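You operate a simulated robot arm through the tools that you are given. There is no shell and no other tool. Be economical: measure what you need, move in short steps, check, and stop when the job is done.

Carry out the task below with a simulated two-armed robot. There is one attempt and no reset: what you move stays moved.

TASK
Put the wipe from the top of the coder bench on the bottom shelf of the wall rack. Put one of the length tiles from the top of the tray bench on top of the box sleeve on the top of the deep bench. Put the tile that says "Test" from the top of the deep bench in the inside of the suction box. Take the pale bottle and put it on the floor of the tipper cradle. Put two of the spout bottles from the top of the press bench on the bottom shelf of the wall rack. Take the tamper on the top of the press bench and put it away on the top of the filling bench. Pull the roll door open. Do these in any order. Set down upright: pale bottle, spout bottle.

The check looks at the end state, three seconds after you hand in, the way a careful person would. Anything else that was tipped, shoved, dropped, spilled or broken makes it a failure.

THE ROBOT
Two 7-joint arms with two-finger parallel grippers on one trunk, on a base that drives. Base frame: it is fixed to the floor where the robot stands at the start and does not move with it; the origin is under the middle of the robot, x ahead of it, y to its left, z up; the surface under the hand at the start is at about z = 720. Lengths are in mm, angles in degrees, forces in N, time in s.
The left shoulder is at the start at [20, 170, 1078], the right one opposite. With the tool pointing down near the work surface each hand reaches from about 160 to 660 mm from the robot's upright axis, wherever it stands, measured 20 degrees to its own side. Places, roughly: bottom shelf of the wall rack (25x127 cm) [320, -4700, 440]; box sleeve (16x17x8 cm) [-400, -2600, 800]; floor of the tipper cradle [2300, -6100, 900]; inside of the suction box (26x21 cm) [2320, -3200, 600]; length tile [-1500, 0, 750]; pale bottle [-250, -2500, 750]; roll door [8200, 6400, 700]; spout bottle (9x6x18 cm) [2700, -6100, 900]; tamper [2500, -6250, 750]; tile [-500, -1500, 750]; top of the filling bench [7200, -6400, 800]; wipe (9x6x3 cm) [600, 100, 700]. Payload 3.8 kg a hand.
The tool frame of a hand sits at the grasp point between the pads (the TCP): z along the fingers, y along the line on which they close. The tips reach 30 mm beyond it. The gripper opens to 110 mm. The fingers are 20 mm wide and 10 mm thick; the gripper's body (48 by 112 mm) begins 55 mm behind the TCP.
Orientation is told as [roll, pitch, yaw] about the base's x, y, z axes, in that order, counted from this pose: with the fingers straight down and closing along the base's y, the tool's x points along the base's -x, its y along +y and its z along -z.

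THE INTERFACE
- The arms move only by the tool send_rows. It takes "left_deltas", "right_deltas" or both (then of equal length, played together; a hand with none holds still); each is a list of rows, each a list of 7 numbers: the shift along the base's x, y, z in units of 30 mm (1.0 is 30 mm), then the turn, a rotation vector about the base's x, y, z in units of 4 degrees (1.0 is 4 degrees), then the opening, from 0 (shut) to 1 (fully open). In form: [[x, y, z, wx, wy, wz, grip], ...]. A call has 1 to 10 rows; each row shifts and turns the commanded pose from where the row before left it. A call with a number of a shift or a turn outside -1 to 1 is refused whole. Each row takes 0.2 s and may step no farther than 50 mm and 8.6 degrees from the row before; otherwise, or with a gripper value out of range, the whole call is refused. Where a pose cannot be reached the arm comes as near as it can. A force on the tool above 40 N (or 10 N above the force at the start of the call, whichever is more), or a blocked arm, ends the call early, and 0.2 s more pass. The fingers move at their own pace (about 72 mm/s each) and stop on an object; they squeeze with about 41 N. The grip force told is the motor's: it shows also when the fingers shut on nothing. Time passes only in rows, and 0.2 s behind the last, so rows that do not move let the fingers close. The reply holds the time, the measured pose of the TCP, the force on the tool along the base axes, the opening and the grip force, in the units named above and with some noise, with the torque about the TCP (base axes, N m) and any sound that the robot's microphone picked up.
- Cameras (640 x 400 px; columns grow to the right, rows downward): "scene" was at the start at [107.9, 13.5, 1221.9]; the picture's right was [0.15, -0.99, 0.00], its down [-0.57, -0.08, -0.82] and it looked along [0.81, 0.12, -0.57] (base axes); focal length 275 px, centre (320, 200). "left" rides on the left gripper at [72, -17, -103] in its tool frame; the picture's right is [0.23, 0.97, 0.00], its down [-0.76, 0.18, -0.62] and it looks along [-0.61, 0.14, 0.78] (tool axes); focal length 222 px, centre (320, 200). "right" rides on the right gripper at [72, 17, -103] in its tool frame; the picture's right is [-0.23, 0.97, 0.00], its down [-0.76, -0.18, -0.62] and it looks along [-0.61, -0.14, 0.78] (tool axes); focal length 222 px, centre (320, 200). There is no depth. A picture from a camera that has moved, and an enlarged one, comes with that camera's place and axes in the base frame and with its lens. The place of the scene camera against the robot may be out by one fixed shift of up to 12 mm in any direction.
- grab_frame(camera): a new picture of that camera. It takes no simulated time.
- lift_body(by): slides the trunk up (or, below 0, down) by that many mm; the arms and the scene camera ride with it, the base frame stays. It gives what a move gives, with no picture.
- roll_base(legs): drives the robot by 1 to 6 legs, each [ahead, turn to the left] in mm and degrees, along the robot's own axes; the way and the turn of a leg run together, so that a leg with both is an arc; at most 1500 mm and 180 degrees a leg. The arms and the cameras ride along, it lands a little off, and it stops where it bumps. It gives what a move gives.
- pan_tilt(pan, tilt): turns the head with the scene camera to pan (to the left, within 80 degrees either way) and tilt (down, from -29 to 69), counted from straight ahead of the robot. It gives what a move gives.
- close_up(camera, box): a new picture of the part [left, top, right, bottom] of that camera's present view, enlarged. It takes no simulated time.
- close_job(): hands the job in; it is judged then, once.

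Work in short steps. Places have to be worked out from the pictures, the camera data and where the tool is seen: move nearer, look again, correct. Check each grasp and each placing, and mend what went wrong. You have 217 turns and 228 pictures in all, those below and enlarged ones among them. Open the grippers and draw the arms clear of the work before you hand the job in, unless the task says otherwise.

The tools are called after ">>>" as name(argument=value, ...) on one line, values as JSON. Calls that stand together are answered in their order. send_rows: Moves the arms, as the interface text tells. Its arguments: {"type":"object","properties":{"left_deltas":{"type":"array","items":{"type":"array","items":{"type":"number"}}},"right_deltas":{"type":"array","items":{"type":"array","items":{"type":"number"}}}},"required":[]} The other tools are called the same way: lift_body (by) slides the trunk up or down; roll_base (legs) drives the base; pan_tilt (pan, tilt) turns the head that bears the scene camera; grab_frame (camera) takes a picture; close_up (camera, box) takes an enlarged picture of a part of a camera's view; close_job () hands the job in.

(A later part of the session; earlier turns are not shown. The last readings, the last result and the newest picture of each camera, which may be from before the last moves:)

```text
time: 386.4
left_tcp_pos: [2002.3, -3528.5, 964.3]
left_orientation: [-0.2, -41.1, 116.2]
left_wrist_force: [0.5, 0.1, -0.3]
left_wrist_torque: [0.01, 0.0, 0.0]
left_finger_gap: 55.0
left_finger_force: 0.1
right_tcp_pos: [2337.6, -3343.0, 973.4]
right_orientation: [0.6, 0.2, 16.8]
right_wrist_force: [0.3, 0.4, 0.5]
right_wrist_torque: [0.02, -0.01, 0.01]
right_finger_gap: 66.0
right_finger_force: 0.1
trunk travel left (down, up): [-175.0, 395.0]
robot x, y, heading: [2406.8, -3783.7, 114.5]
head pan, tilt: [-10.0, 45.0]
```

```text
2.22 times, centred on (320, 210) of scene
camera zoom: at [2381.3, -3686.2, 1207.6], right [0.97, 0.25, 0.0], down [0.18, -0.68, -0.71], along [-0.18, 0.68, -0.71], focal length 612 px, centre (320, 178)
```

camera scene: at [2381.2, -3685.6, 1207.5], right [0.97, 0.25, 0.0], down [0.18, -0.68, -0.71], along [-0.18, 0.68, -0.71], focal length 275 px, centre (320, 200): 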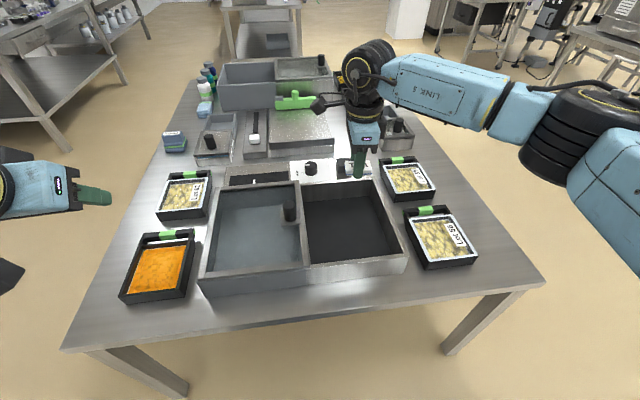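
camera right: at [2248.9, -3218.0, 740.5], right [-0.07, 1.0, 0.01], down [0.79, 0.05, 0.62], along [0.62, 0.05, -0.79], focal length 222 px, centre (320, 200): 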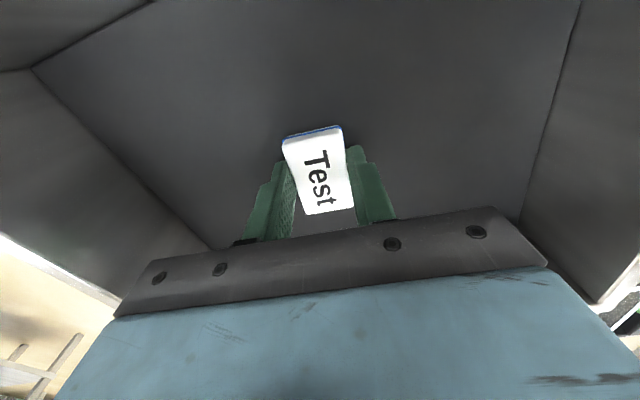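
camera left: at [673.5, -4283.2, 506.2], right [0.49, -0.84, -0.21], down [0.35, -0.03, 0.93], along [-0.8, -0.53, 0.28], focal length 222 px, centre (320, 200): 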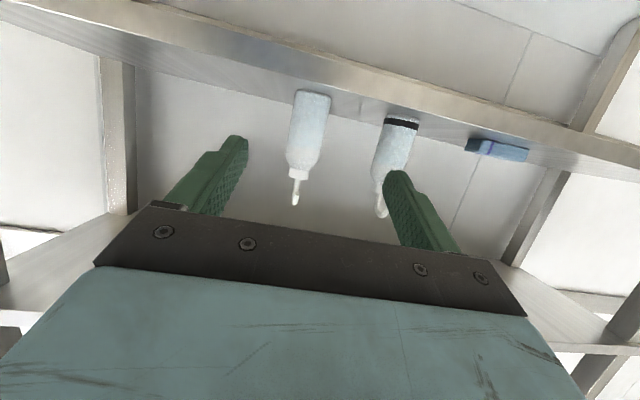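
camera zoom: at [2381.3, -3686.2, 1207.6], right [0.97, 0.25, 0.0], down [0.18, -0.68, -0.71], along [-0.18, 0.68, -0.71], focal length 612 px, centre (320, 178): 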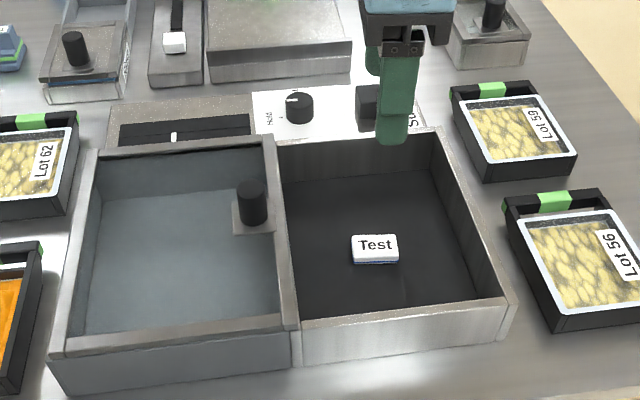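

The Test tile lies in the suction chamber. Next is the tamper: I raise the trunk and drive round to the right end of the press bench.

>>> lift_body(by=150)

>>> roll_base(legs=[[0, 124.3], [1500, 0], [576, 0], [0, 55.1], [924, 0], [0, 90]])

>>> pan_tilt(pan=0, tilt=35)

>>> grab_frame(camera="scene")

```text
time: 388.1
left_tcp_pos: [2003.4, -3526.6, 1114.1]
left_orientation: [-0.1, -40.9, 116.1]
left_wrist_force: [0.4, 0.2, -0.5]
left_wrist_torque: [-0.01, 0.0, 0.02]
left_finger_gap: 54.9
left_finger_force: 0.1
right_tcp_pos: [2338.4, -3340.9, 1122.8]
right_orientation: [0.5, 0.2, 16.8]
right_wrist_force: [0.1, 0.0, -0.4]
right_wrist_torque: [0.0, 0.01, -0.02]
right_finger_gap: 66.2
right_finger_force: 0.0
trunk travel left (down, up): [-325.0, 245.0]
robot x, y, heading: [2410.6, -3784.5, 114.7]
head pan, tilt: [-10.0, 45.0]
```

```text
time: 414.3
left_tcp_pos: [1980.2, -5999.4, 1114.7]
left_orientation: [-0.2, -41.0, 25.9]
left_wrist_force: [0.1, 0.7, -0.4]
left_wrist_torque: [0.0, -0.01, -0.02]
left_finger_gap: 54.9
left_finger_force: 0.1
right_tcp_pos: [2165.2, -6335.3, 1123.0]
right_orientation: [0.5, 0.2, -73.4]
right_wrist_force: [0.1, 0.5, -0.5]
right_wrist_torque: [-0.04, 0.0, -0.01]
right_finger_gap: 66.0
right_finger_force: 0.0
trunk travel left (down, up): [-325.0, 245.0]
robot x, y, heading: [1727.4, -6406.5, 24.6]
head pan, tilt: [-10.0, 45.0]
```

```text
time: 415.0
left_tcp_pos: [1981.1, -5998.3, 1114.3]
left_orientation: [-0.1, -41.0, 25.8]
left_wrist_force: [-0.1, 1.0, 0.2]
left_wrist_torque: [0.0, 0.0, 0.0]
left_finger_gap: 54.9
left_finger_force: 0.2
right_tcp_pos: [2165.4, -6334.0, 1122.9]
right_orientation: [0.6, 0.2, -73.4]
right_wrist_force: [1.1, -0.2, -1.0]
right_wrist_torque: [0.0, 0.01, 0.02]
right_finger_gap: 66.0
right_finger_force: 0.1
trunk travel left (down, up): [-325.0, 245.0]
robot x, y, heading: [1725.0, -6402.8, 24.3]
head pan, tilt: [0.0, 35.0]
```

```text
89 pictures are left
camera scene: at [1821.7, -6360.6, 1372.3], right [0.41, -0.91, 0.0], down [-0.52, -0.24, -0.82], along [0.75, 0.34, -0.57], focal length 275 px, centre (320, 200)
```

scene: 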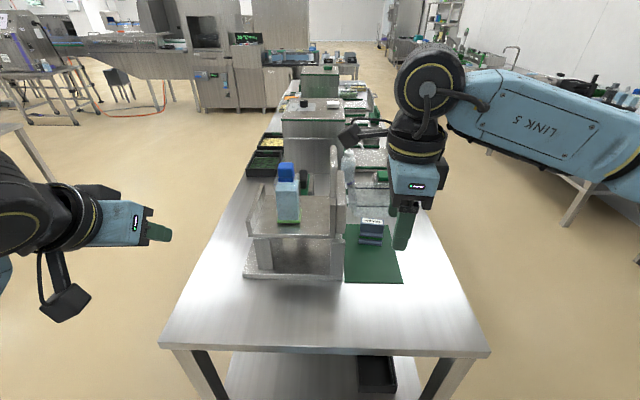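

>>> close_up(camera="scene", box=[320, 190, 430, 300])

>>> grab_frame(camera="right")

```text
3.64 times, centred on (375, 245) of scene
camera zoom: at [1821.7, -6360.6, 1372.3], right [0.41, -0.91, 0.0], down [-0.52, -0.24, -0.82], along [0.75, 0.34, -0.57], focal length 1001 px, centre (120, 36)
```

zoom: 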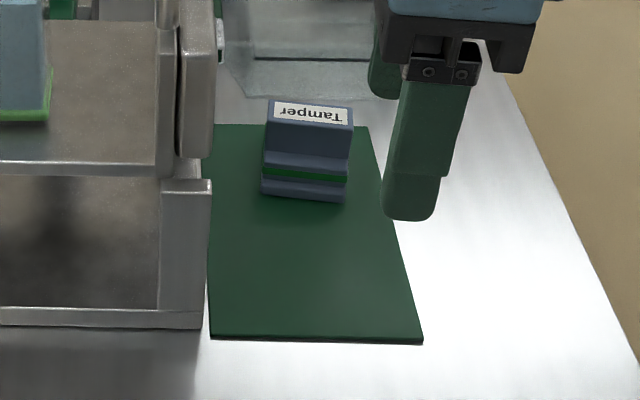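

```text
87 pictures are left
camera right: at [2159.7, -6263.0, 1227.4], right [1.0, 0.06, 0.01], down [0.04, -0.78, 0.62], along [0.04, -0.62, -0.79], focal length 222 px, centre (320, 200)
```

right: 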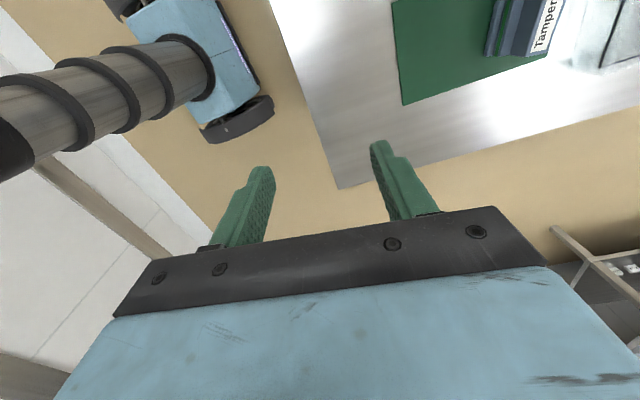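

The tamper's handle top is at about (2439, -6246, 877), and the current finger yaw already closes across its narrow side. I advance the base and bring the hand above it.

>>> roll_base(legs=[[115, 0]])

>>> send_rows(right_deltas=[[0.9, 0.2, 0, 0, 0, 0, 0.75], [0.9, 0.2, 0, 0, 0, 0, 0.75], [0.9, 0.2, -0.5, 0, 0, 0, 0.75], [0.9, 0.2, -0.9, 0, 0, 0, 0.75], [0.9, 0.2, -0.9, 0, 0, 0, 0.75], [0.6, 0.2, -0.9, 0, 0, 0, 0.75]])

>>> grab_frame(camera="right")

>>> grab_frame(camera="scene")

```text
time: 416.2
left_tcp_pos: [2087.7, -5951.5, 1114.2]
left_orientation: [-0.1, -40.9, 25.7]
left_wrist_force: [0.5, -0.6, 0.1]
left_wrist_torque: [0.01, 0.01, -0.03]
left_finger_gap: 54.9
left_finger_force: 0.0
right_tcp_pos: [2272.2, -6287.6, 1123.0]
right_orientation: [0.5, 0.2, -73.4]
right_wrist_force: [0.8, 0.4, -0.4]
right_wrist_torque: [-0.01, 0.02, 0.0]
right_finger_gap: 66.3
right_finger_force: 0.1
trunk travel left (down, up): [-325.0, 245.0]
robot x, y, heading: [1828.3, -6357.4, 24.5]
head pan, tilt: [0.0, 35.0]
```

```text
time: 417.6
left_tcp_pos: [2086.4, -5951.8, 1113.7]
left_orientation: [-0.2, -40.9, 25.7]
left_wrist_force: [-0.1, -0.1, 0.7]
left_wrist_torque: [-0.02, -0.03, 0.0]
left_finger_gap: 55.1
left_finger_force: 0.0
right_tcp_pos: [2424.7, -6251.9, 1026.4]
right_orientation: [0.6, 0.2, -73.4]
right_wrist_force: [0.1, -0.1, -0.1]
right_wrist_torque: [0.01, 0.01, -0.02]
right_finger_gap: 82.4
right_finger_force: 0.0
trunk travel left (down, up): [-325.0, 245.0]
robot x, y, heading: [1825.7, -6361.2, 24.3]
head pan, tilt: [0.0, 35.0]
```

```text
86 pictures are left
camera right: at [2418.4, -6179.4, 1130.8], right [1.0, 0.06, 0.01], down [0.04, -0.78, 0.62], along [0.04, -0.62, -0.79], focal length 222 px, centre (320, 200)
```

right: 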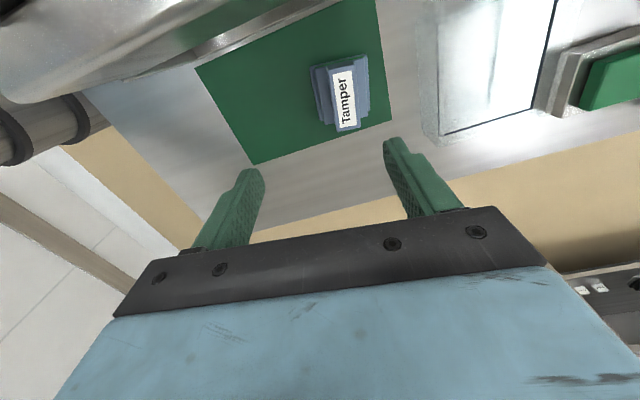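

```text
85 pictures are left
camera scene: at [1927.0, -6312.6, 1372.3], right [0.41, -0.91, 0.0], down [-0.52, -0.24, -0.82], along [0.75, 0.34, -0.57], focal length 275 px, centre (320, 200)
```

scene: 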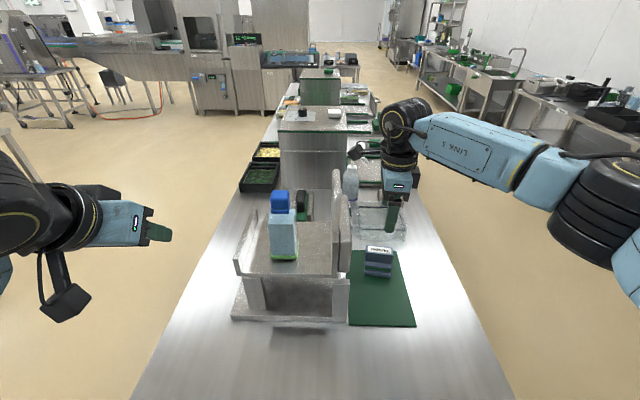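

Handle centre is (2449, -6240) with yaw ~7° different. I align and descend to z≈915.

>>> send_rows(right_deltas=[[0.4, 0.2, -0.5, 0, 0, -0.8, 0.75], [0.4, 0.2, -0.7, 0, 0, -0.8, 0.75], [0, 0, -0.9, 0, 0, 0, 0.75], [0, 0, -0.9, 0, 0, 0, 0.75], [0, 0, -0.7, 0, 0, 0, 0.75]])

>>> grab_frame(camera="right")

>>> close_up(camera="scene", box=[300, 150, 480, 330])

```text
time: 418.8
left_tcp_pos: [2085.4, -5951.6, 1115.1]
left_orientation: [-0.1, -41.1, 25.8]
left_wrist_force: [0.9, -0.5, -0.3]
left_wrist_torque: [0.01, 0.02, 0.03]
left_finger_gap: 55.0
left_finger_force: 0.0
right_tcp_pos: [2447.1, -6240.0, 917.2]
right_orientation: [0.5, 0.3, -79.8]
right_wrist_force: [0.5, 0.2, 0.4]
right_wrist_torque: [0.03, 0.02, 0.01]
right_finger_gap: 82.7
right_finger_force: 0.0
trunk travel left (down, up): [-325.0, 245.0]
robot x, y, heading: [1829.0, -6353.7, 24.3]
head pan, tilt: [0.0, 35.0]
```

```text
84 pictures are left
camera right: at [2449.8, -6167.3, 1020.7], right [1.0, -0.05, 0.01], down [-0.05, -0.78, 0.62], along [-0.03, -0.62, -0.79], focal length 222 px, centre (320, 200)
```

right: 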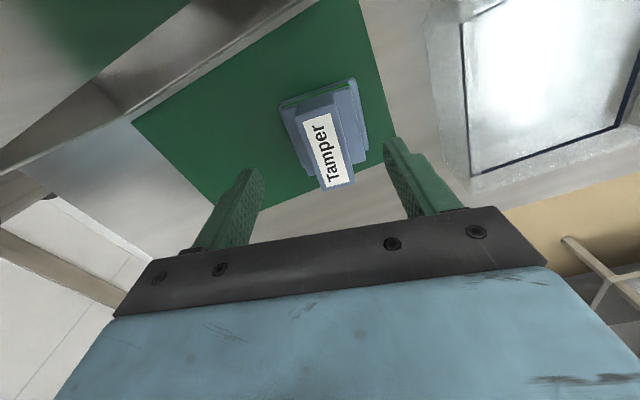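

```text
2.22 times, centred on (390, 240) of scene
camera zoom: at [1926.8, -6312.9, 1372.3], right [0.41, -0.91, 0.0], down [-0.52, -0.24, -0.82], along [0.75, 0.34, -0.57], focal length 612 px, centre (164, 111)
```

zoom: 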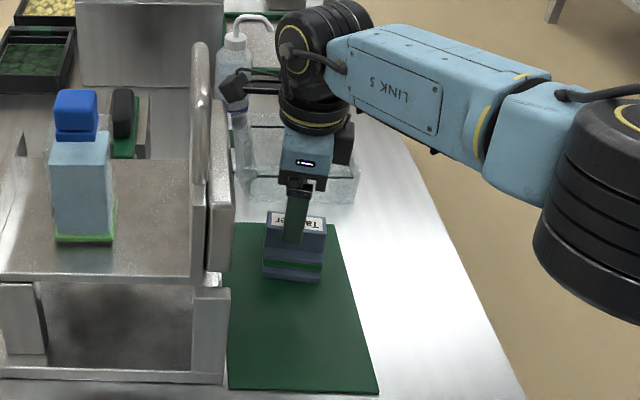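

>>> send_rows(right_deltas=[[0.13, 0, -0.6, 0, 0, 0.9, 0.75], [0, 0, -0.65, 0, 0, 0, 0.75], [0, 0, 0, 0, 0, 0, 0], [0, 0, 0, 0, 0, 0, 0], [0, 0, 0, 0, 0, 0, 0], [0, 0, 0, 0, 0, 0, 0]])

>>> grab_frame(camera="right")

```text
time: 420.2
left_tcp_pos: [2086.2, -5952.4, 1114.5]
left_orientation: [-0.2, -41.1, 25.9]
left_wrist_force: [-0.4, 1.1, -0.2]
left_wrist_torque: [0.0, 0.01, 0.0]
left_finger_gap: 55.0
left_finger_force: 0.0
right_tcp_pos: [2451.7, -6239.7, 878.5]
right_orientation: [0.6, 0.3, -76.2]
right_wrist_force: [0.5, -0.2, 0.0]
right_wrist_torque: [0.02, 0.04, 0.03]
right_finger_gap: 29.5
right_finger_force: 41.3
trunk travel left (down, up): [-325.0, 245.0]
robot x, y, heading: [1828.2, -6354.8, 24.4]
head pan, tilt: [0.0, 35.0]
```

```text
82 pictures are left
camera right: at [2449.2, -6167.4, 983.7], right [1.0, 0.01, 0.01], down [0.0, -0.79, 0.62], along [0.01, -0.62, -0.79], focal length 222 px, centre (320, 200)
```

right: 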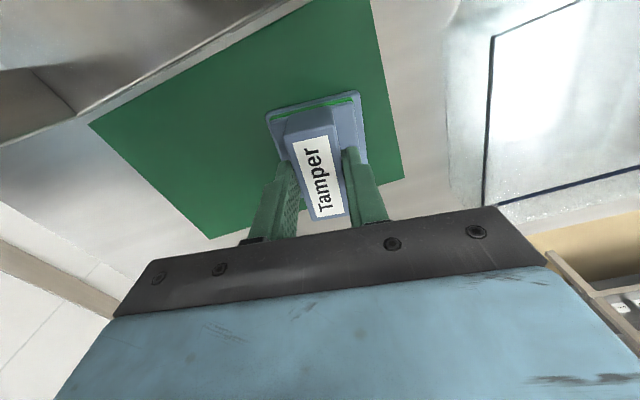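

Handle gripped. I lift, tuck it in, and back out; then look along the room toward the filling bench.

>>> send_rows(right_deltas=[[0, 0, 0.6, 0, 0, 0, 0], [0, 0, 1, 0, 0, 0, 0], [0, 0, 1, 0, 0, 0, 0], [0, 0, 1, 0, 0, 0, 0], [0, 0, 1, 0, 0, 0, 0], [-0.8, -0.2, 1, 0, 0, 0, 0], [-0.9, -0.3, 0.8, 0, 0, 0, 0], [-0.9, -0.3, 0.5, 0, 0, 0, 0], [-0.9, -0.3, 0, 0, 0, 0, 0], [-0.9, -0.3, 0, 0, 0, 0, 0]])

>>> grab_frame(camera="right")

>>> roll_base(legs=[[-150, 0], [0, 90], [1250, 0], [0, -90], [500, 0]])

>>> pan_tilt(pan=0, tilt=12)

>>> grab_frame(camera="scene")

```text
time: 422.4
left_tcp_pos: [2084.6, -5951.7, 1114.1]
left_orientation: [-0.1, -41.0, 25.8]
left_wrist_force: [-0.1, -1.1, 0.1]
left_wrist_torque: [0.03, -0.01, -0.02]
left_finger_gap: 55.1
left_finger_force: 0.0
right_tcp_pos: [2318.5, -6282.7, 1085.9]
right_orientation: [0.6, 0.3, -76.3]
right_wrist_force: [1.0, 0.4, 0.2]
right_wrist_torque: [-0.01, -0.01, 0.01]
right_finger_gap: 29.3
right_finger_force: 41.0
trunk travel left (down, up): [-325.0, 245.0]
robot x, y, heading: [1826.5, -6351.4, 24.6]
head pan, tilt: [0.0, 35.0]
```

```text
81 pictures are left
camera right: at [2316.2, -6210.0, 1190.5], right [1.0, 0.01, 0.01], down [0.0, -0.79, 0.62], along [0.01, -0.62, -0.79], focal length 222 px, centre (320, 200)
```

right: 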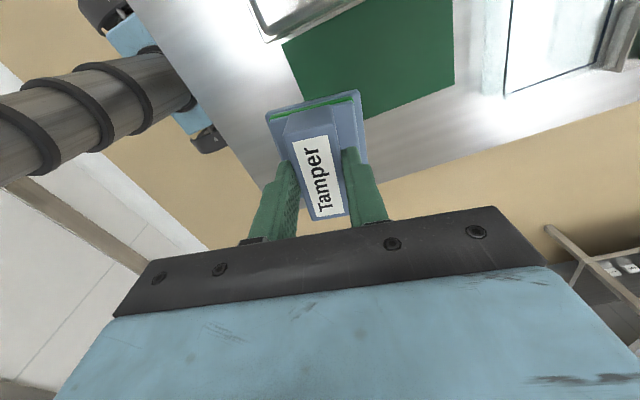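

```text
time: 432.7
left_tcp_pos: [813.4, -5105.6, 1113.2]
left_orientation: [0.4, -40.9, 115.1]
left_wrist_force: [0.7, -0.6, -0.1]
left_wrist_torque: [0.01, -0.01, -0.01]
left_finger_gap: 55.0
left_finger_force: 0.2
right_tcp_pos: [1143.1, -4869.3, 1086.6]
right_orientation: [0.8, 0.4, 13.6]
right_wrist_force: [0.3, -0.3, -1.5]
right_wrist_torque: [0.0, 0.02, 0.01]
right_finger_gap: 28.8
right_finger_force: 40.9
trunk travel left (down, up): [-325.0, 245.0]
robot x, y, heading: [1218.9, -5356.9, 114.4]
head pan, tilt: [0.0, 35.0]
stopped in leg 3: the robot was blocked; the commanded pose is now the measured one
```

```text
time: 433.6
left_tcp_pos: [813.4, -5105.9, 1114.9]
left_orientation: [0.2, -40.9, 115.1]
left_wrist_force: [-0.2, 0.6, -0.1]
left_wrist_torque: [0.01, 0.01, 0.03]
left_finger_gap: 55.0
left_finger_force: 0.2
right_tcp_pos: [1143.2, -4870.7, 1087.7]
right_orientation: [0.8, 0.3, 13.6]
right_wrist_force: [-0.7, -0.5, -1.0]
right_wrist_torque: [-0.04, -0.01, -0.01]
right_finger_gap: 28.9
right_finger_force: 40.7
trunk travel left (down, up): [-325.0, 245.0]
robot x, y, heading: [1218.4, -5357.1, 114.4]
head pan, tilt: [0.0, 12.0]
```

```text
80 pictures are left
camera scene: at [1172.4, -5259.5, 1409.9], right [0.91, 0.41, 0.0], down [0.08, -0.18, -0.98], along [-0.41, 0.89, -0.2], focal length 275 px, centre (320, 200)
```

scene: 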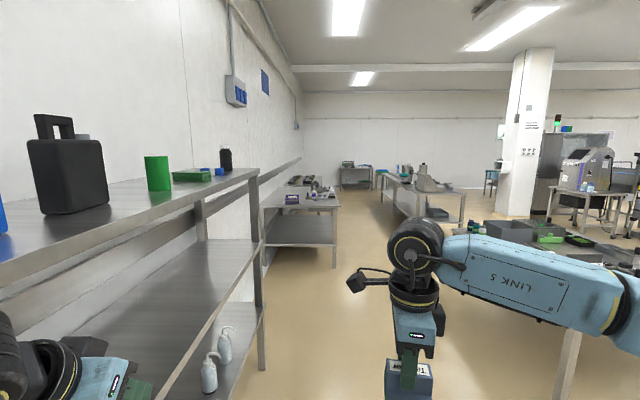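

The left elbow met the rack end; the bottles there still stand upright. I back off, swing out, and look along the room.

>>> roll_base(legs=[[-180, 0], [0, -90], [800, 0]])

>>> grab_frame(camera="scene")

>>> pan_tilt(pan=75, tilt=15)

>>> grab_frame(camera="scene")

```text
time: 442.9
left_tcp_pos: [2294.2, -4801.1, 1110.4]
left_orientation: [0.2, -40.6, 24.1]
left_wrist_force: [0.1, -0.7, 0.2]
left_wrist_torque: [0.03, 0.02, -0.03]
left_finger_gap: 55.2
left_finger_force: 0.0
right_tcp_pos: [2522.1, -5135.1, 1084.4]
right_orientation: [0.5, 0.2, -77.5]
right_wrist_force: [0.2, -0.3, -0.7]
right_wrist_torque: [0.0, 0.02, -0.02]
right_finger_gap: 29.3
right_finger_force: 41.3
trunk travel left (down, up): [-325.0, 245.0]
robot x, y, heading: [2026.8, -5199.4, 23.3]
head pan, tilt: [0.0, 12.0]
```

```text
79 pictures are left
camera scene: at [2134.4, -5154.4, 1409.2], right [0.4, -0.92, 0.0], down [-0.19, -0.08, -0.98], along [0.9, 0.39, -0.21], focal length 275 px, centre (320, 200)
```

scene: 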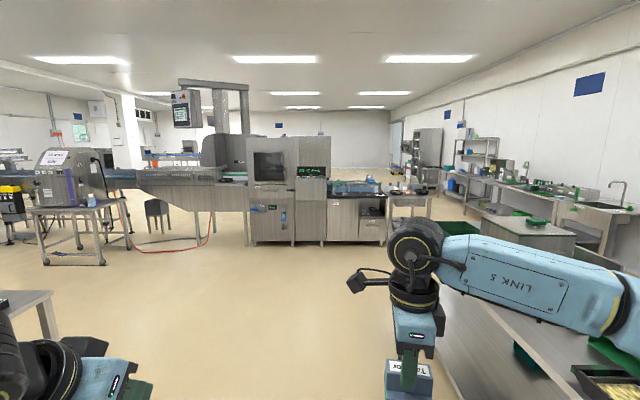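

```text
time: 444.4
left_tcp_pos: [2293.5, -4800.8, 1111.5]
left_orientation: [0.0, -40.4, 24.0]
left_wrist_force: [-0.5, 0.0, 0.6]
left_wrist_torque: [-0.01, -0.02, 0.02]
left_finger_gap: 55.1
left_finger_force: 0.1
right_tcp_pos: [2523.1, -5134.5, 1085.4]
right_orientation: [0.5, 0.2, -77.5]
right_wrist_force: [0.5, -0.5, -1.3]
right_wrist_torque: [0.0, 0.01, 0.03]
right_finger_gap: 29.3
right_finger_force: 40.7
trunk travel left (down, up): [-325.0, 245.0]
robot x, y, heading: [2028.0, -5203.7, 23.1]
head pan, tilt: [75.0, 15.0]
```

```text
78 pictures are left
camera scene: at [2034.9, -5099.0, 1404.3], right [0.99, 0.14, 0.0], down [0.04, -0.26, -0.97], along [-0.14, 0.96, -0.26], focal length 275 px, centre (320, 200)
```

scene: 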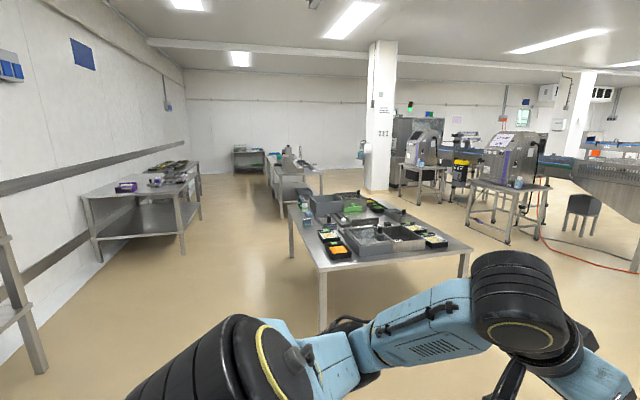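

The filling bench must be along the right-hand wall ahead. I drive up the aisle past the press bench and look again.

>>> roll_base(legs=[[0, -2], [1400, 0], [1300, 0], [0, -50]])

>>> pan_tilt(pan=0, tilt=15)

>>> grab_frame(camera="scene")

```text
time: 460.1
left_tcp_pos: [5021.4, -4141.7, 1111.6]
left_orientation: [0.3, -40.5, -26.5]
left_wrist_force: [0.1, -0.5, -0.2]
left_wrist_torque: [0.01, 0.04, -0.02]
left_finger_gap: 55.0
left_finger_force: 0.0
right_tcp_pos: [4906.5, -4529.5, 1085.9]
right_orientation: [0.5, 0.2, -128.1]
right_wrist_force: [-0.4, -0.1, -0.5]
right_wrist_torque: [0.01, -0.01, -0.05]
right_finger_gap: 29.1
right_finger_force: 41.0
trunk travel left (down, up): [-325.0, 245.0]
robot x, y, heading: [4542.9, -4190.7, -27.3]
head pan, tilt: [75.0, 15.0]
```

```text
time: 461.6
left_tcp_pos: [5022.3, -4141.6, 1111.3]
left_orientation: [0.2, -40.5, -26.5]
left_wrist_force: [-0.2, -0.3, -0.5]
left_wrist_torque: [0.02, 0.01, -0.03]
left_finger_gap: 54.9
left_finger_force: 0.1
right_tcp_pos: [4909.2, -4529.8, 1085.4]
right_orientation: [0.6, 0.2, -128.2]
right_wrist_force: [-0.3, -0.3, -1.1]
right_wrist_torque: [0.01, 0.02, 0.01]
right_finger_gap: 29.3
right_finger_force: 41.6
trunk travel left (down, up): [-325.0, 245.0]
robot x, y, heading: [4546.6, -4189.5, -27.1]
head pan, tilt: [0.0, 15.0]
```

```text
77 pictures are left
camera scene: at [4646.5, -4242.6, 1404.3], right [-0.46, -0.89, 0.0], down [-0.23, 0.12, -0.97], along [0.86, -0.44, -0.26], focal length 275 px, centre (320, 200)
```

scene: 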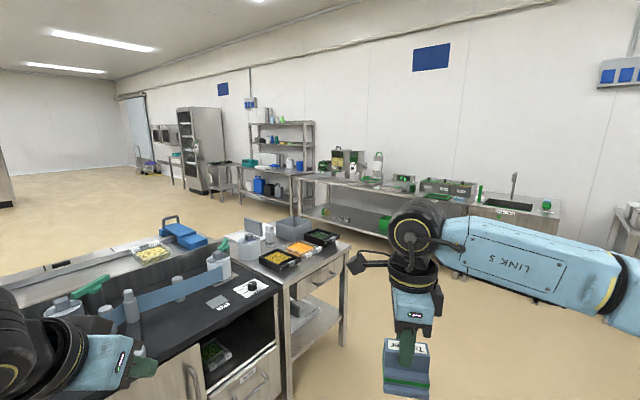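

>>> close_up(camera="scene", box=[280, 130, 500, 260])

```text
2.91 times, centred on (390, 195) of scene
camera zoom: at [4646.5, -4242.6, 1404.3], right [-0.46, -0.89, 0.0], down [-0.23, 0.12, -0.97], along [0.86, -0.44, -0.26], focal length 801 px, centre (116, 214)
```

zoom: 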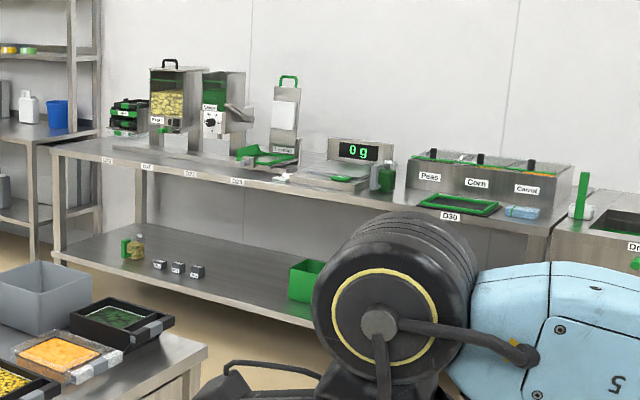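

The filling bench has free front space left of the scale. I drive into the aisle in front of it and look closely.

>>> roll_base(legs=[[0, -18.7], [1200, 0], [700, 0], [0, 10]])

>>> pan_tilt(pan=0, tilt=28)

>>> grab_frame(camera="scene")

```text
time: 472.9
left_tcp_pos: [6349.8, -5573.8, 1111.2]
left_orientation: [0.2, -40.5, -34.8]
left_wrist_force: [0.1, -0.5, -0.1]
left_wrist_torque: [-0.03, 0.01, 0.03]
left_finger_gap: 55.2
left_finger_force: 0.0
right_tcp_pos: [6181.8, -5941.3, 1084.8]
right_orientation: [0.5, 0.2, -136.5]
right_wrist_force: [-0.2, 1.1, -0.4]
right_wrist_torque: [-0.05, -0.02, 0.01]
right_finger_gap: 28.8
right_finger_force: 40.8
trunk travel left (down, up): [-325.0, 245.0]
robot x, y, heading: [5870.4, -5550.4, -35.8]
head pan, tilt: [0.0, 15.0]
```

```text
time: 473.6
left_tcp_pos: [6350.4, -5574.7, 1110.2]
left_orientation: [0.2, -40.5, -34.8]
left_wrist_force: [-0.7, 0.4, 0.3]
left_wrist_torque: [0.0, 0.02, 0.0]
left_finger_gap: 55.2
left_finger_force: 0.0
right_tcp_pos: [6182.0, -5941.3, 1085.2]
right_orientation: [0.5, 0.2, -136.4]
right_wrist_force: [-0.6, -0.2, -1.7]
right_wrist_torque: [0.0, 0.01, 0.0]
right_finger_gap: 29.1
right_finger_force: 40.9
trunk travel left (down, up): [-325.0, 245.0]
robot x, y, heading: [5873.2, -5551.9, -35.7]
head pan, tilt: [0.0, 28.0]
```

```text
75 pictures are left
camera scene: at [5962.2, -5618.5, 1383.3], right [-0.58, -0.81, 0.0], down [-0.38, 0.27, -0.88], along [0.72, -0.51, -0.47], focal length 275 px, centre (320, 200)
```

scene: 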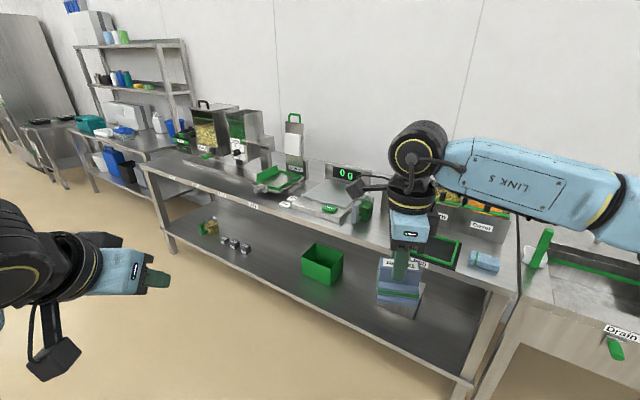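

>>> roll_base(legs=[[0, 40], [450, 0], [0, -70], [130, 0]])

>>> pan_tilt(pan=10, tilt=35)

>>> grab_frame(camera="scene")

```text
time: 482.1
left_tcp_pos: [6786.4, -5891.9, 1110.0]
left_orientation: [0.2, -40.5, -64.3]
left_wrist_force: [0.4, 0.3, -1.7]
left_wrist_torque: [0.01, 0.01, 0.01]
left_finger_gap: 54.9
left_finger_force: 0.0
right_tcp_pos: [6460.1, -6129.4, 1084.8]
right_orientation: [0.3, 0.3, -165.8]
right_wrist_force: [0.6, -0.5, -0.6]
right_wrist_torque: [0.01, -0.01, 0.01]
right_finger_gap: 29.2
right_finger_force: 40.9
trunk travel left (down, up): [-325.0, 245.0]
robot x, y, heading: [6378.7, -5637.7, -65.0]
head pan, tilt: [0.0, 28.0]
```

```text
time: 482.8
left_tcp_pos: [6786.6, -5891.5, 1110.8]
left_orientation: [0.3, -40.5, -64.3]
left_wrist_force: [0.9, 0.0, -0.6]
left_wrist_torque: [-0.02, -0.02, 0.0]
left_finger_gap: 54.6
left_finger_force: 0.0
right_tcp_pos: [6458.7, -6128.6, 1085.1]
right_orientation: [0.4, 0.2, -165.9]
right_wrist_force: [-0.4, -0.2, -0.9]
right_wrist_torque: [0.0, 0.01, 0.0]
right_finger_gap: 29.0
right_finger_force: 41.2
trunk travel left (down, up): [-325.0, 245.0]
robot x, y, heading: [6379.6, -5635.8, -65.1]
head pan, tilt: [10.0, 35.0]
```

```text
74 pictures are left
camera scene: at [6438.3, -5728.2, 1372.4], right [-0.82, -0.57, 0.0], down [-0.33, 0.47, -0.82], along [0.47, -0.67, -0.57], focal length 275 px, centre (320, 200)
```

scene: 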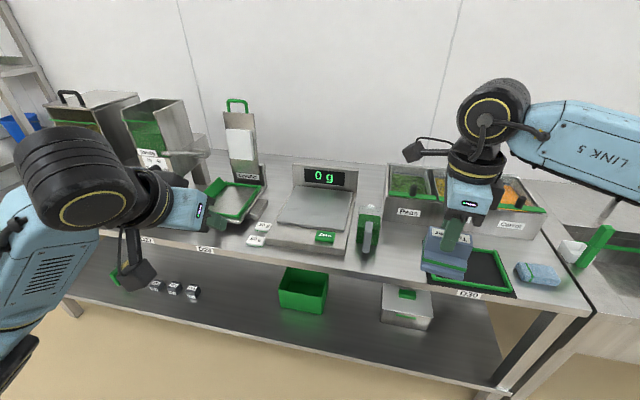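

There is a ~130 mm free gap between the green bottle and the D30 frame near (6563, -6333). I drive 120 mm nearer and look with the right wrist camera.

>>> roll_base(legs=[[120, 0]])

>>> send_rows(right_deltas=[[0.5, -0.5, 0, 0, 0, 0, 0], [0.5, -0.5, 0, 0, 0, 0, 0], [0.5, -0.5, 0, 0, 0, 0, 0]])

>>> grab_frame(camera="right")

>>> grab_frame(camera="scene")

```text
time: 484.1
left_tcp_pos: [6838.1, -6001.2, 1109.7]
left_orientation: [0.2, -40.6, -64.3]
left_wrist_force: [-0.1, -0.4, 0.7]
left_wrist_torque: [-0.03, 0.05, -0.02]
left_finger_gap: 55.0
left_finger_force: 0.0
right_tcp_pos: [6511.6, -6239.3, 1085.5]
right_orientation: [0.5, 0.2, -165.9]
right_wrist_force: [-0.5, -0.3, -0.7]
right_wrist_torque: [0.04, 0.02, 0.01]
right_finger_gap: 29.2
right_finger_force: 40.8
trunk travel left (down, up): [-325.0, 245.0]
robot x, y, heading: [6430.1, -5744.3, -65.1]
head pan, tilt: [10.0, 35.0]
```

```text
time: 484.9
left_tcp_pos: [6838.2, -5999.9, 1110.6]
left_orientation: [0.2, -40.5, -64.3]
left_wrist_force: [-0.5, -0.1, 0.3]
left_wrist_torque: [0.0, -0.03, 0.02]
left_finger_gap: 54.9
left_finger_force: 0.1
right_tcp_pos: [6557.0, -6282.9, 1084.3]
right_orientation: [0.6, 0.2, -165.7]
right_wrist_force: [0.1, -0.3, -0.8]
right_wrist_torque: [0.05, 0.02, 0.02]
right_finger_gap: 29.4
right_finger_force: 40.6
trunk travel left (down, up): [-325.0, 245.0]
robot x, y, heading: [6427.9, -5747.9, -65.1]
head pan, tilt: [10.0, 35.0]
```

```text
73 pictures are left
camera right: at [6629.7, -6282.5, 1189.1], right [0.02, -1.0, 0.01], down [-0.79, -0.01, 0.62], along [-0.62, -0.02, -0.79], focal length 222 px, centre (320, 200)
```

right: 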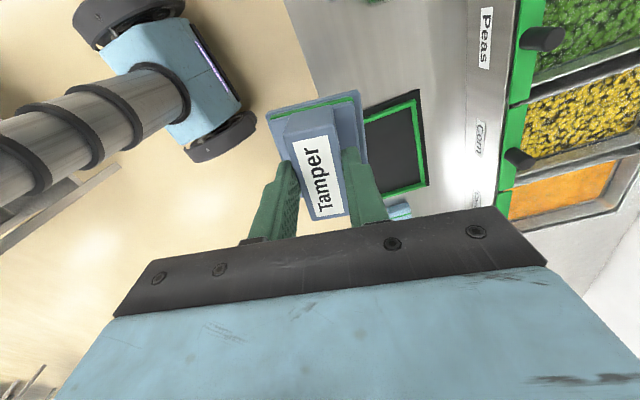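

```text
72 pictures are left
camera scene: at [6490.3, -5838.3, 1372.3], right [-0.82, -0.57, 0.0], down [-0.33, 0.47, -0.82], along [0.47, -0.67, -0.57], focal length 275 px, centre (320, 200)
```

scene: 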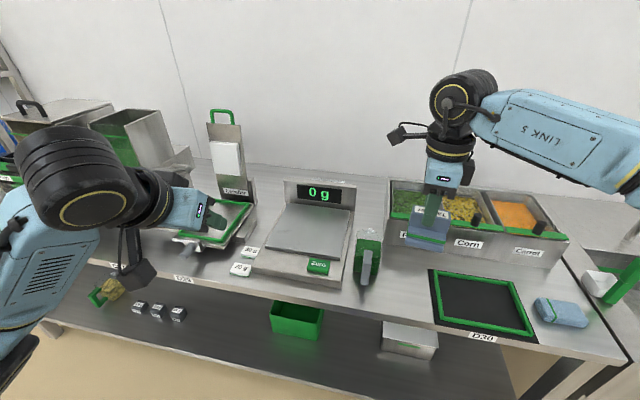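

The bench is at z≈715, and the clear gap is centred near (6581, -6394), ~145 mm wide. I lower the trunk, drive 60 mm, and move the tamper over it.

>>> lift_body(by=-110)

>>> roll_base(legs=[[60, 0]])

>>> send_rows(right_deltas=[[0, -0.6, -0.3, 0, 0, 0, 0], [0, -0.6, -0.6, 0, 0, 0, 0], [0, -0.6, -0.9, 0, 0, 0, 0], [0, 0, -0.9, 0, 0, 0, 0]])

>>> grab_frame(camera="right")

>>> grab_frame(camera="scene")

```text
time: 486.3
left_tcp_pos: [6838.1, -5999.5, 1001.4]
left_orientation: [0.2, -40.5, -64.1]
left_wrist_force: [0.3, 0.4, 0.0]
left_wrist_torque: [0.01, 0.01, 0.01]
left_finger_gap: 54.8
left_finger_force: 0.1
right_tcp_pos: [6556.0, -6284.1, 974.6]
right_orientation: [0.6, 0.2, -165.8]
right_wrist_force: [-0.5, -0.5, -1.0]
right_wrist_torque: [0.03, -0.01, 0.02]
right_finger_gap: 29.4
right_finger_force: 40.9
trunk travel left (down, up): [-215.0, 355.0]
robot x, y, heading: [6429.0, -5744.2, -65.0]
head pan, tilt: [10.0, 35.0]
```

```text
time: 487.3
left_tcp_pos: [6862.9, -6054.2, 999.9]
left_orientation: [0.3, -40.5, -64.1]
left_wrist_force: [-0.1, 0.0, -0.3]
left_wrist_torque: [0.0, 0.03, 0.01]
left_finger_gap: 54.9
left_finger_force: 0.0
right_tcp_pos: [6582.0, -6337.6, 974.2]
right_orientation: [0.3, 0.1, -165.9]
right_wrist_force: [0.2, 0.5, -0.4]
right_wrist_torque: [0.02, -0.01, 0.01]
right_finger_gap: 28.9
right_finger_force: 41.1
trunk travel left (down, up): [-215.0, 355.0]
robot x, y, heading: [6457.4, -5803.9, -65.0]
head pan, tilt: [10.0, 35.0]
```

```text
time: 488.3
left_tcp_pos: [6862.6, -6053.2, 1002.0]
left_orientation: [0.2, -40.5, -64.2]
left_wrist_force: [-0.9, 0.3, -0.5]
left_wrist_torque: [0.0, 0.02, 0.0]
left_finger_gap: 54.9
left_finger_force: 0.0
right_tcp_pos: [6581.0, -6389.4, 893.0]
right_orientation: [0.5, 0.2, -165.6]
right_wrist_force: [1.1, 0.1, -0.8]
right_wrist_torque: [0.01, -0.01, -0.03]
right_finger_gap: 29.2
right_finger_force: 40.9
trunk travel left (down, up): [-215.0, 355.0]
robot x, y, heading: [6454.7, -5800.2, -65.1]
head pan, tilt: [10.0, 35.0]
```

```text
71 pictures are left
camera right: at [6654.1, -6389.9, 997.5], right [0.02, -1.0, 0.01], down [-0.79, -0.01, 0.62], along [-0.62, -0.02, -0.79], focal length 222 px, centre (320, 200)
```

right: 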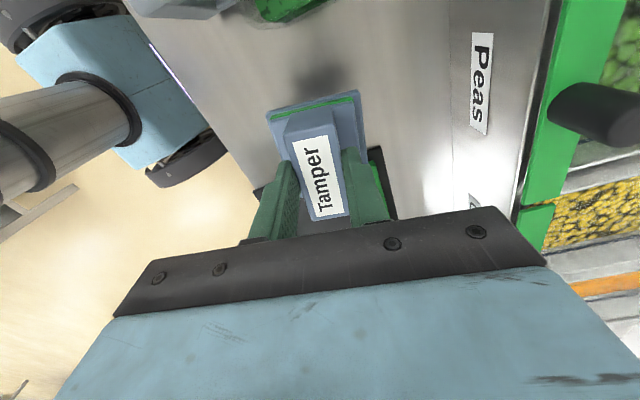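

```text
70 pictures are left
camera scene: at [6514.6, -5891.9, 1262.3], right [-0.82, -0.57, 0.0], down [-0.33, 0.47, -0.82], along [0.47, -0.67, -0.57], focal length 275 px, centre (320, 200)
```

scene: 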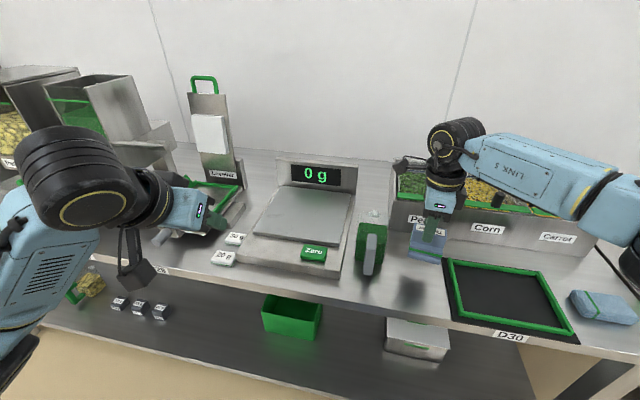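

The shadow falls in the gap. I shift 14 mm toward the bottle side to centre and lower gradually to contact.

>>> send_rows(right_deltas=[[0.45, 0.2, -0.8, 0, 0, 0, 0], [0, 0, -0.8, 0, 0, 0, 0], [0, 0, -0.7, 0, 0, 0, 0], [0, 0, -0.3, 0, 0, 0, 0], [0, 0, -0.2, 0, 0, 0, 0], [0, 0, -0.2, 0, 0, 0, 0], [0, 0, -0.15, 0, 0, 0, 0], [0, 0, -0.15, 0, 0, 0, 0]])

>>> close_up(camera="scene", box=[340, 190, 500, 340])

```text
time: 489.5
left_tcp_pos: [6861.8, -6052.2, 1000.2]
left_orientation: [0.2, -40.6, -64.2]
left_wrist_force: [-0.5, 0.2, -0.3]
left_wrist_torque: [-0.01, 0.01, 0.01]
left_finger_gap: 54.9
left_finger_force: 0.0
right_tcp_pos: [6596.9, -6386.7, 816.0]
right_orientation: [1.0, 0.5, -165.7]
right_wrist_force: [-0.3, 0.0, 10.6]
right_wrist_torque: [0.38, 0.35, -0.01]
right_finger_gap: 29.3
right_finger_force: 41.2
trunk travel left (down, up): [-215.0, 355.0]
robot x, y, heading: [6456.8, -5799.5, -64.9]
head pan, tilt: [10.0, 35.0]
stopped in row 6 (right hand): the force on the tool passed its limit at 54 N (the readings are from after the stop); the commanded pose is now the measured one
```

```text
2.67 times, centred on (420, 265) of scene
camera zoom: at [6514.4, -5891.0, 1262.2], right [-0.82, -0.57, 0.0], down [-0.33, 0.47, -0.82], along [0.47, -0.67, -0.57], focal length 734 px, centre (53, 27)
```

zoom: 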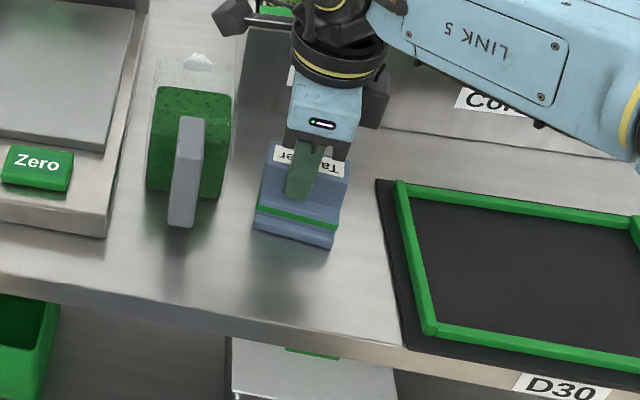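

The tamper rests in the clear gap. I release and lift off.

>>> send_rows(right_deltas=[[0, 0, 0.05, 0, 0, 0, 0.6], [0, 0, 0, 0, 0, 0, 0.6], [0, 0, 0, 0, 0, 0, 0.6], [0, 0, 0.6, 0, 0, 0, 0.6], [0, 0, 1, 0, 0, 0, 0.6], [0, 0, 1, 0, 0, 0, 0.6], [0, 0, 1, 0, 0, 0, 0.6], [0, 0, 1, 0, 0, 0, 0.6], [-0.3, 0.9, 0.8, 0, 0, 0, 0.6], [-0.3, 0.9, 0.5, 0, 0, 0, 0.6]])

>>> grab_frame(camera="scene")

```text
time: 491.7
left_tcp_pos: [6861.3, -6053.2, 1001.0]
left_orientation: [0.2, -40.6, -64.2]
left_wrist_force: [0.0, -0.7, 0.4]
left_wrist_torque: [0.0, 0.0, 0.01]
left_finger_gap: 54.8
left_finger_force: 0.1
right_tcp_pos: [6578.7, -6330.9, 993.6]
right_orientation: [0.9, 0.5, -165.9]
right_wrist_force: [-0.7, -0.1, -0.1]
right_wrist_torque: [0.01, 0.0, -0.02]
right_finger_gap: 66.0
right_finger_force: 0.0
trunk travel left (down, up): [-215.0, 355.0]
robot x, y, heading: [6456.8, -5799.9, -64.9]
head pan, tilt: [10.0, 35.0]
```

```text
68 pictures are left
camera scene: at [6514.4, -5891.4, 1262.4], right [-0.82, -0.57, 0.0], down [-0.33, 0.47, -0.82], along [0.47, -0.67, -0.57], focal length 275 px, centre (320, 200)
```

scene: 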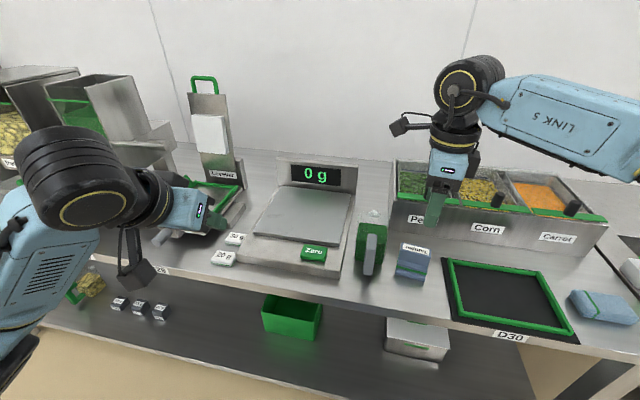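

Tamper is in place. Now the roll door: I back out, go along the aisle past the end of the machine line, and look north.

>>> lift_body(by=110)

>>> roll_base(legs=[[-310, 0], [0, 90], [1400, 0]])

>>> pan_tilt(pan=45, tilt=12)

>>> grab_frame(camera="scene")

>>> pan_tilt(pan=-5, tilt=12)

>>> grab_frame(camera="scene")

```text
time: 493.1
left_tcp_pos: [6862.3, -6052.7, 1110.4]
left_orientation: [0.3, -40.5, -64.2]
left_wrist_force: [0.4, 0.0, 0.1]
left_wrist_torque: [0.0, 0.02, 0.02]
left_finger_gap: 54.9
left_finger_force: 0.2
right_tcp_pos: [6579.9, -6331.7, 1103.1]
right_orientation: [0.8, 0.5, -165.8]
right_wrist_force: [0.0, 0.6, -0.9]
right_wrist_torque: [-0.04, -0.02, -0.02]
right_finger_gap: 66.2
right_finger_force: 0.0
trunk travel left (down, up): [-325.0, 245.0]
robot x, y, heading: [6453.4, -5801.1, -65.2]
head pan, tilt: [10.0, 35.0]
```

```text
time: 505.7
left_tcp_pos: [7840.6, -4510.0, 1110.8]
left_orientation: [0.2, -40.5, 26.3]
left_wrist_force: [0.2, -0.1, -0.2]
left_wrist_torque: [0.0, 0.04, 0.0]
left_finger_gap: 54.8
left_finger_force: 0.0
right_tcp_pos: [8122.4, -4789.1, 1103.1]
right_orientation: [0.8, 0.5, -75.1]
right_wrist_force: [0.1, 0.1, -0.1]
right_wrist_torque: [0.0, -0.02, -0.02]
right_finger_gap: 65.9
right_finger_force: 0.1
trunk travel left (down, up): [-325.0, 245.0]
robot x, y, heading: [7592.0, -4917.4, 25.9]
head pan, tilt: [10.0, 35.0]
```

```text
time: 506.7
left_tcp_pos: [7839.6, -4510.4, 1110.2]
left_orientation: [0.2, -40.5, 26.4]
left_wrist_force: [-0.5, -1.2, -0.4]
left_wrist_torque: [0.01, -0.01, -0.01]
left_finger_gap: 55.1
left_finger_force: 0.0
right_tcp_pos: [8121.3, -4791.6, 1104.2]
right_orientation: [0.9, 0.6, -75.1]
right_wrist_force: [0.0, 0.1, 0.0]
right_wrist_torque: [0.01, -0.05, 0.0]
right_finger_gap: 66.2
right_finger_force: 0.2
trunk travel left (down, up): [-325.0, 245.0]
robot x, y, heading: [7594.2, -4919.7, 25.6]
head pan, tilt: [45.0, 12.0]
```

```text
67 pictures are left
camera scene: at [7642.6, -4821.9, 1409.2], right [0.94, -0.33, 0.0], down [-0.07, -0.2, -0.98], along [0.32, 0.92, -0.21], focal length 275 px, centre (320, 200)
```

scene: 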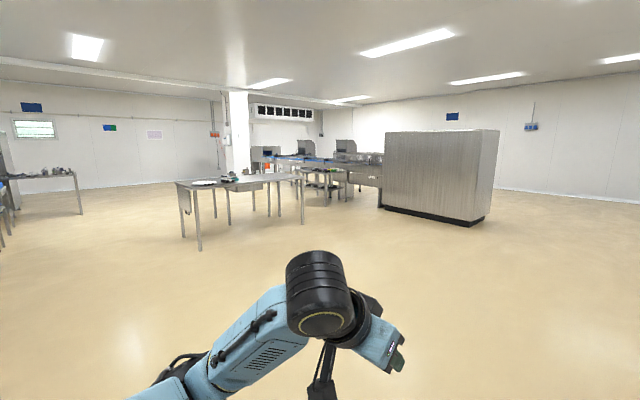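

```text
time: 507.9
left_tcp_pos: [7840.9, -4510.5, 1110.6]
left_orientation: [0.2, -40.5, 26.4]
left_wrist_force: [0.1, 0.0, 0.5]
left_wrist_torque: [-0.05, -0.01, -0.01]
left_finger_gap: 55.1
left_finger_force: 0.0
right_tcp_pos: [8122.3, -4791.2, 1102.7]
right_orientation: [0.9, 0.6, -75.1]
right_wrist_force: [0.3, 0.9, 0.6]
right_wrist_torque: [0.02, 0.01, 0.01]
right_finger_gap: 66.0
right_finger_force: 0.1
trunk travel left (down, up): [-325.0, 245.0]
robot x, y, heading: [7592.4, -4919.2, 25.8]
head pan, tilt: [-5.0, 12.0]
```

```text
66 pictures are left
camera scene: at [7698.8, -4876.9, 1409.2], right [0.35, -0.94, 0.0], down [-0.19, -0.07, -0.98], along [0.92, 0.35, -0.21], focal length 275 px, centre (320, 200)
```

scene: 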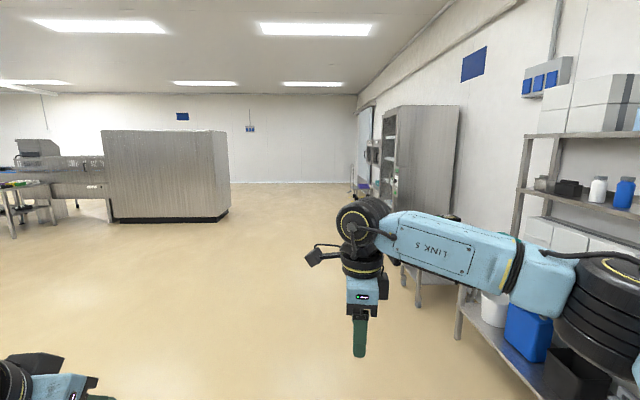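

Open floor north. The door should be near the far pillar. I drive north, passing left of the table, then look.

>>> roll_base(legs=[[0, 80], [1500, 0], [1500, 0], [1000, 0], [0, -40]])

>>> pan_tilt(pan=0, tilt=8)

>>> grab_frame(camera="scene")

```text
time: 532.5
left_tcp_pos: [6362.2, -606.1, 1111.3]
left_orientation: [0.3, -40.4, 67.7]
left_wrist_force: [-0.3, -0.1, -0.1]
left_wrist_torque: [-0.01, 0.01, 0.01]
left_finger_gap: 55.1
left_finger_force: 0.1
right_tcp_pos: [6758.7, -630.8, 1103.5]
right_orientation: [0.9, 0.5, -33.8]
right_wrist_force: [1.0, 0.5, 0.7]
right_wrist_torque: [-0.03, 0.0, -0.03]
right_finger_gap: 65.8
right_finger_force: 0.0
trunk travel left (down, up): [-325.0, 245.0]
robot x, y, heading: [6442.9, -1074.1, 67.3]
head pan, tilt: [-5.0, 12.0]
```

```text
time: 533.1
left_tcp_pos: [6361.5, -606.4, 1112.1]
left_orientation: [0.2, -40.5, 67.7]
left_wrist_force: [-0.1, -0.4, 0.2]
left_wrist_torque: [-0.02, 0.02, 0.01]
left_finger_gap: 55.0
left_finger_force: 0.0
right_tcp_pos: [6759.2, -631.1, 1101.8]
right_orientation: [0.9, 0.5, -33.9]
right_wrist_force: [0.7, -0.3, -0.2]
right_wrist_torque: [-0.01, -0.03, 0.02]
right_finger_gap: 65.9
right_finger_force: 0.1
trunk travel left (down, up): [-325.0, 245.0]
robot x, y, heading: [6445.0, -1078.3, 67.3]
head pan, tilt: [0.0, 8.0]
```

```text
65 pictures are left
camera scene: at [6490.8, -972.4, 1415.7], right [0.92, -0.39, 0.0], down [-0.05, -0.13, -0.99], along [0.39, 0.91, -0.14], focal length 275 px, centre (320, 200)
```

scene: 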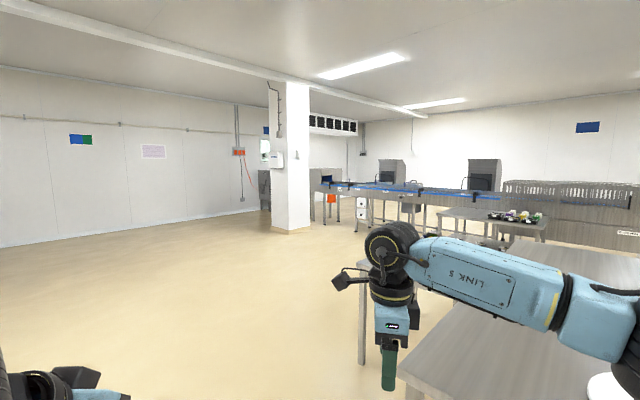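

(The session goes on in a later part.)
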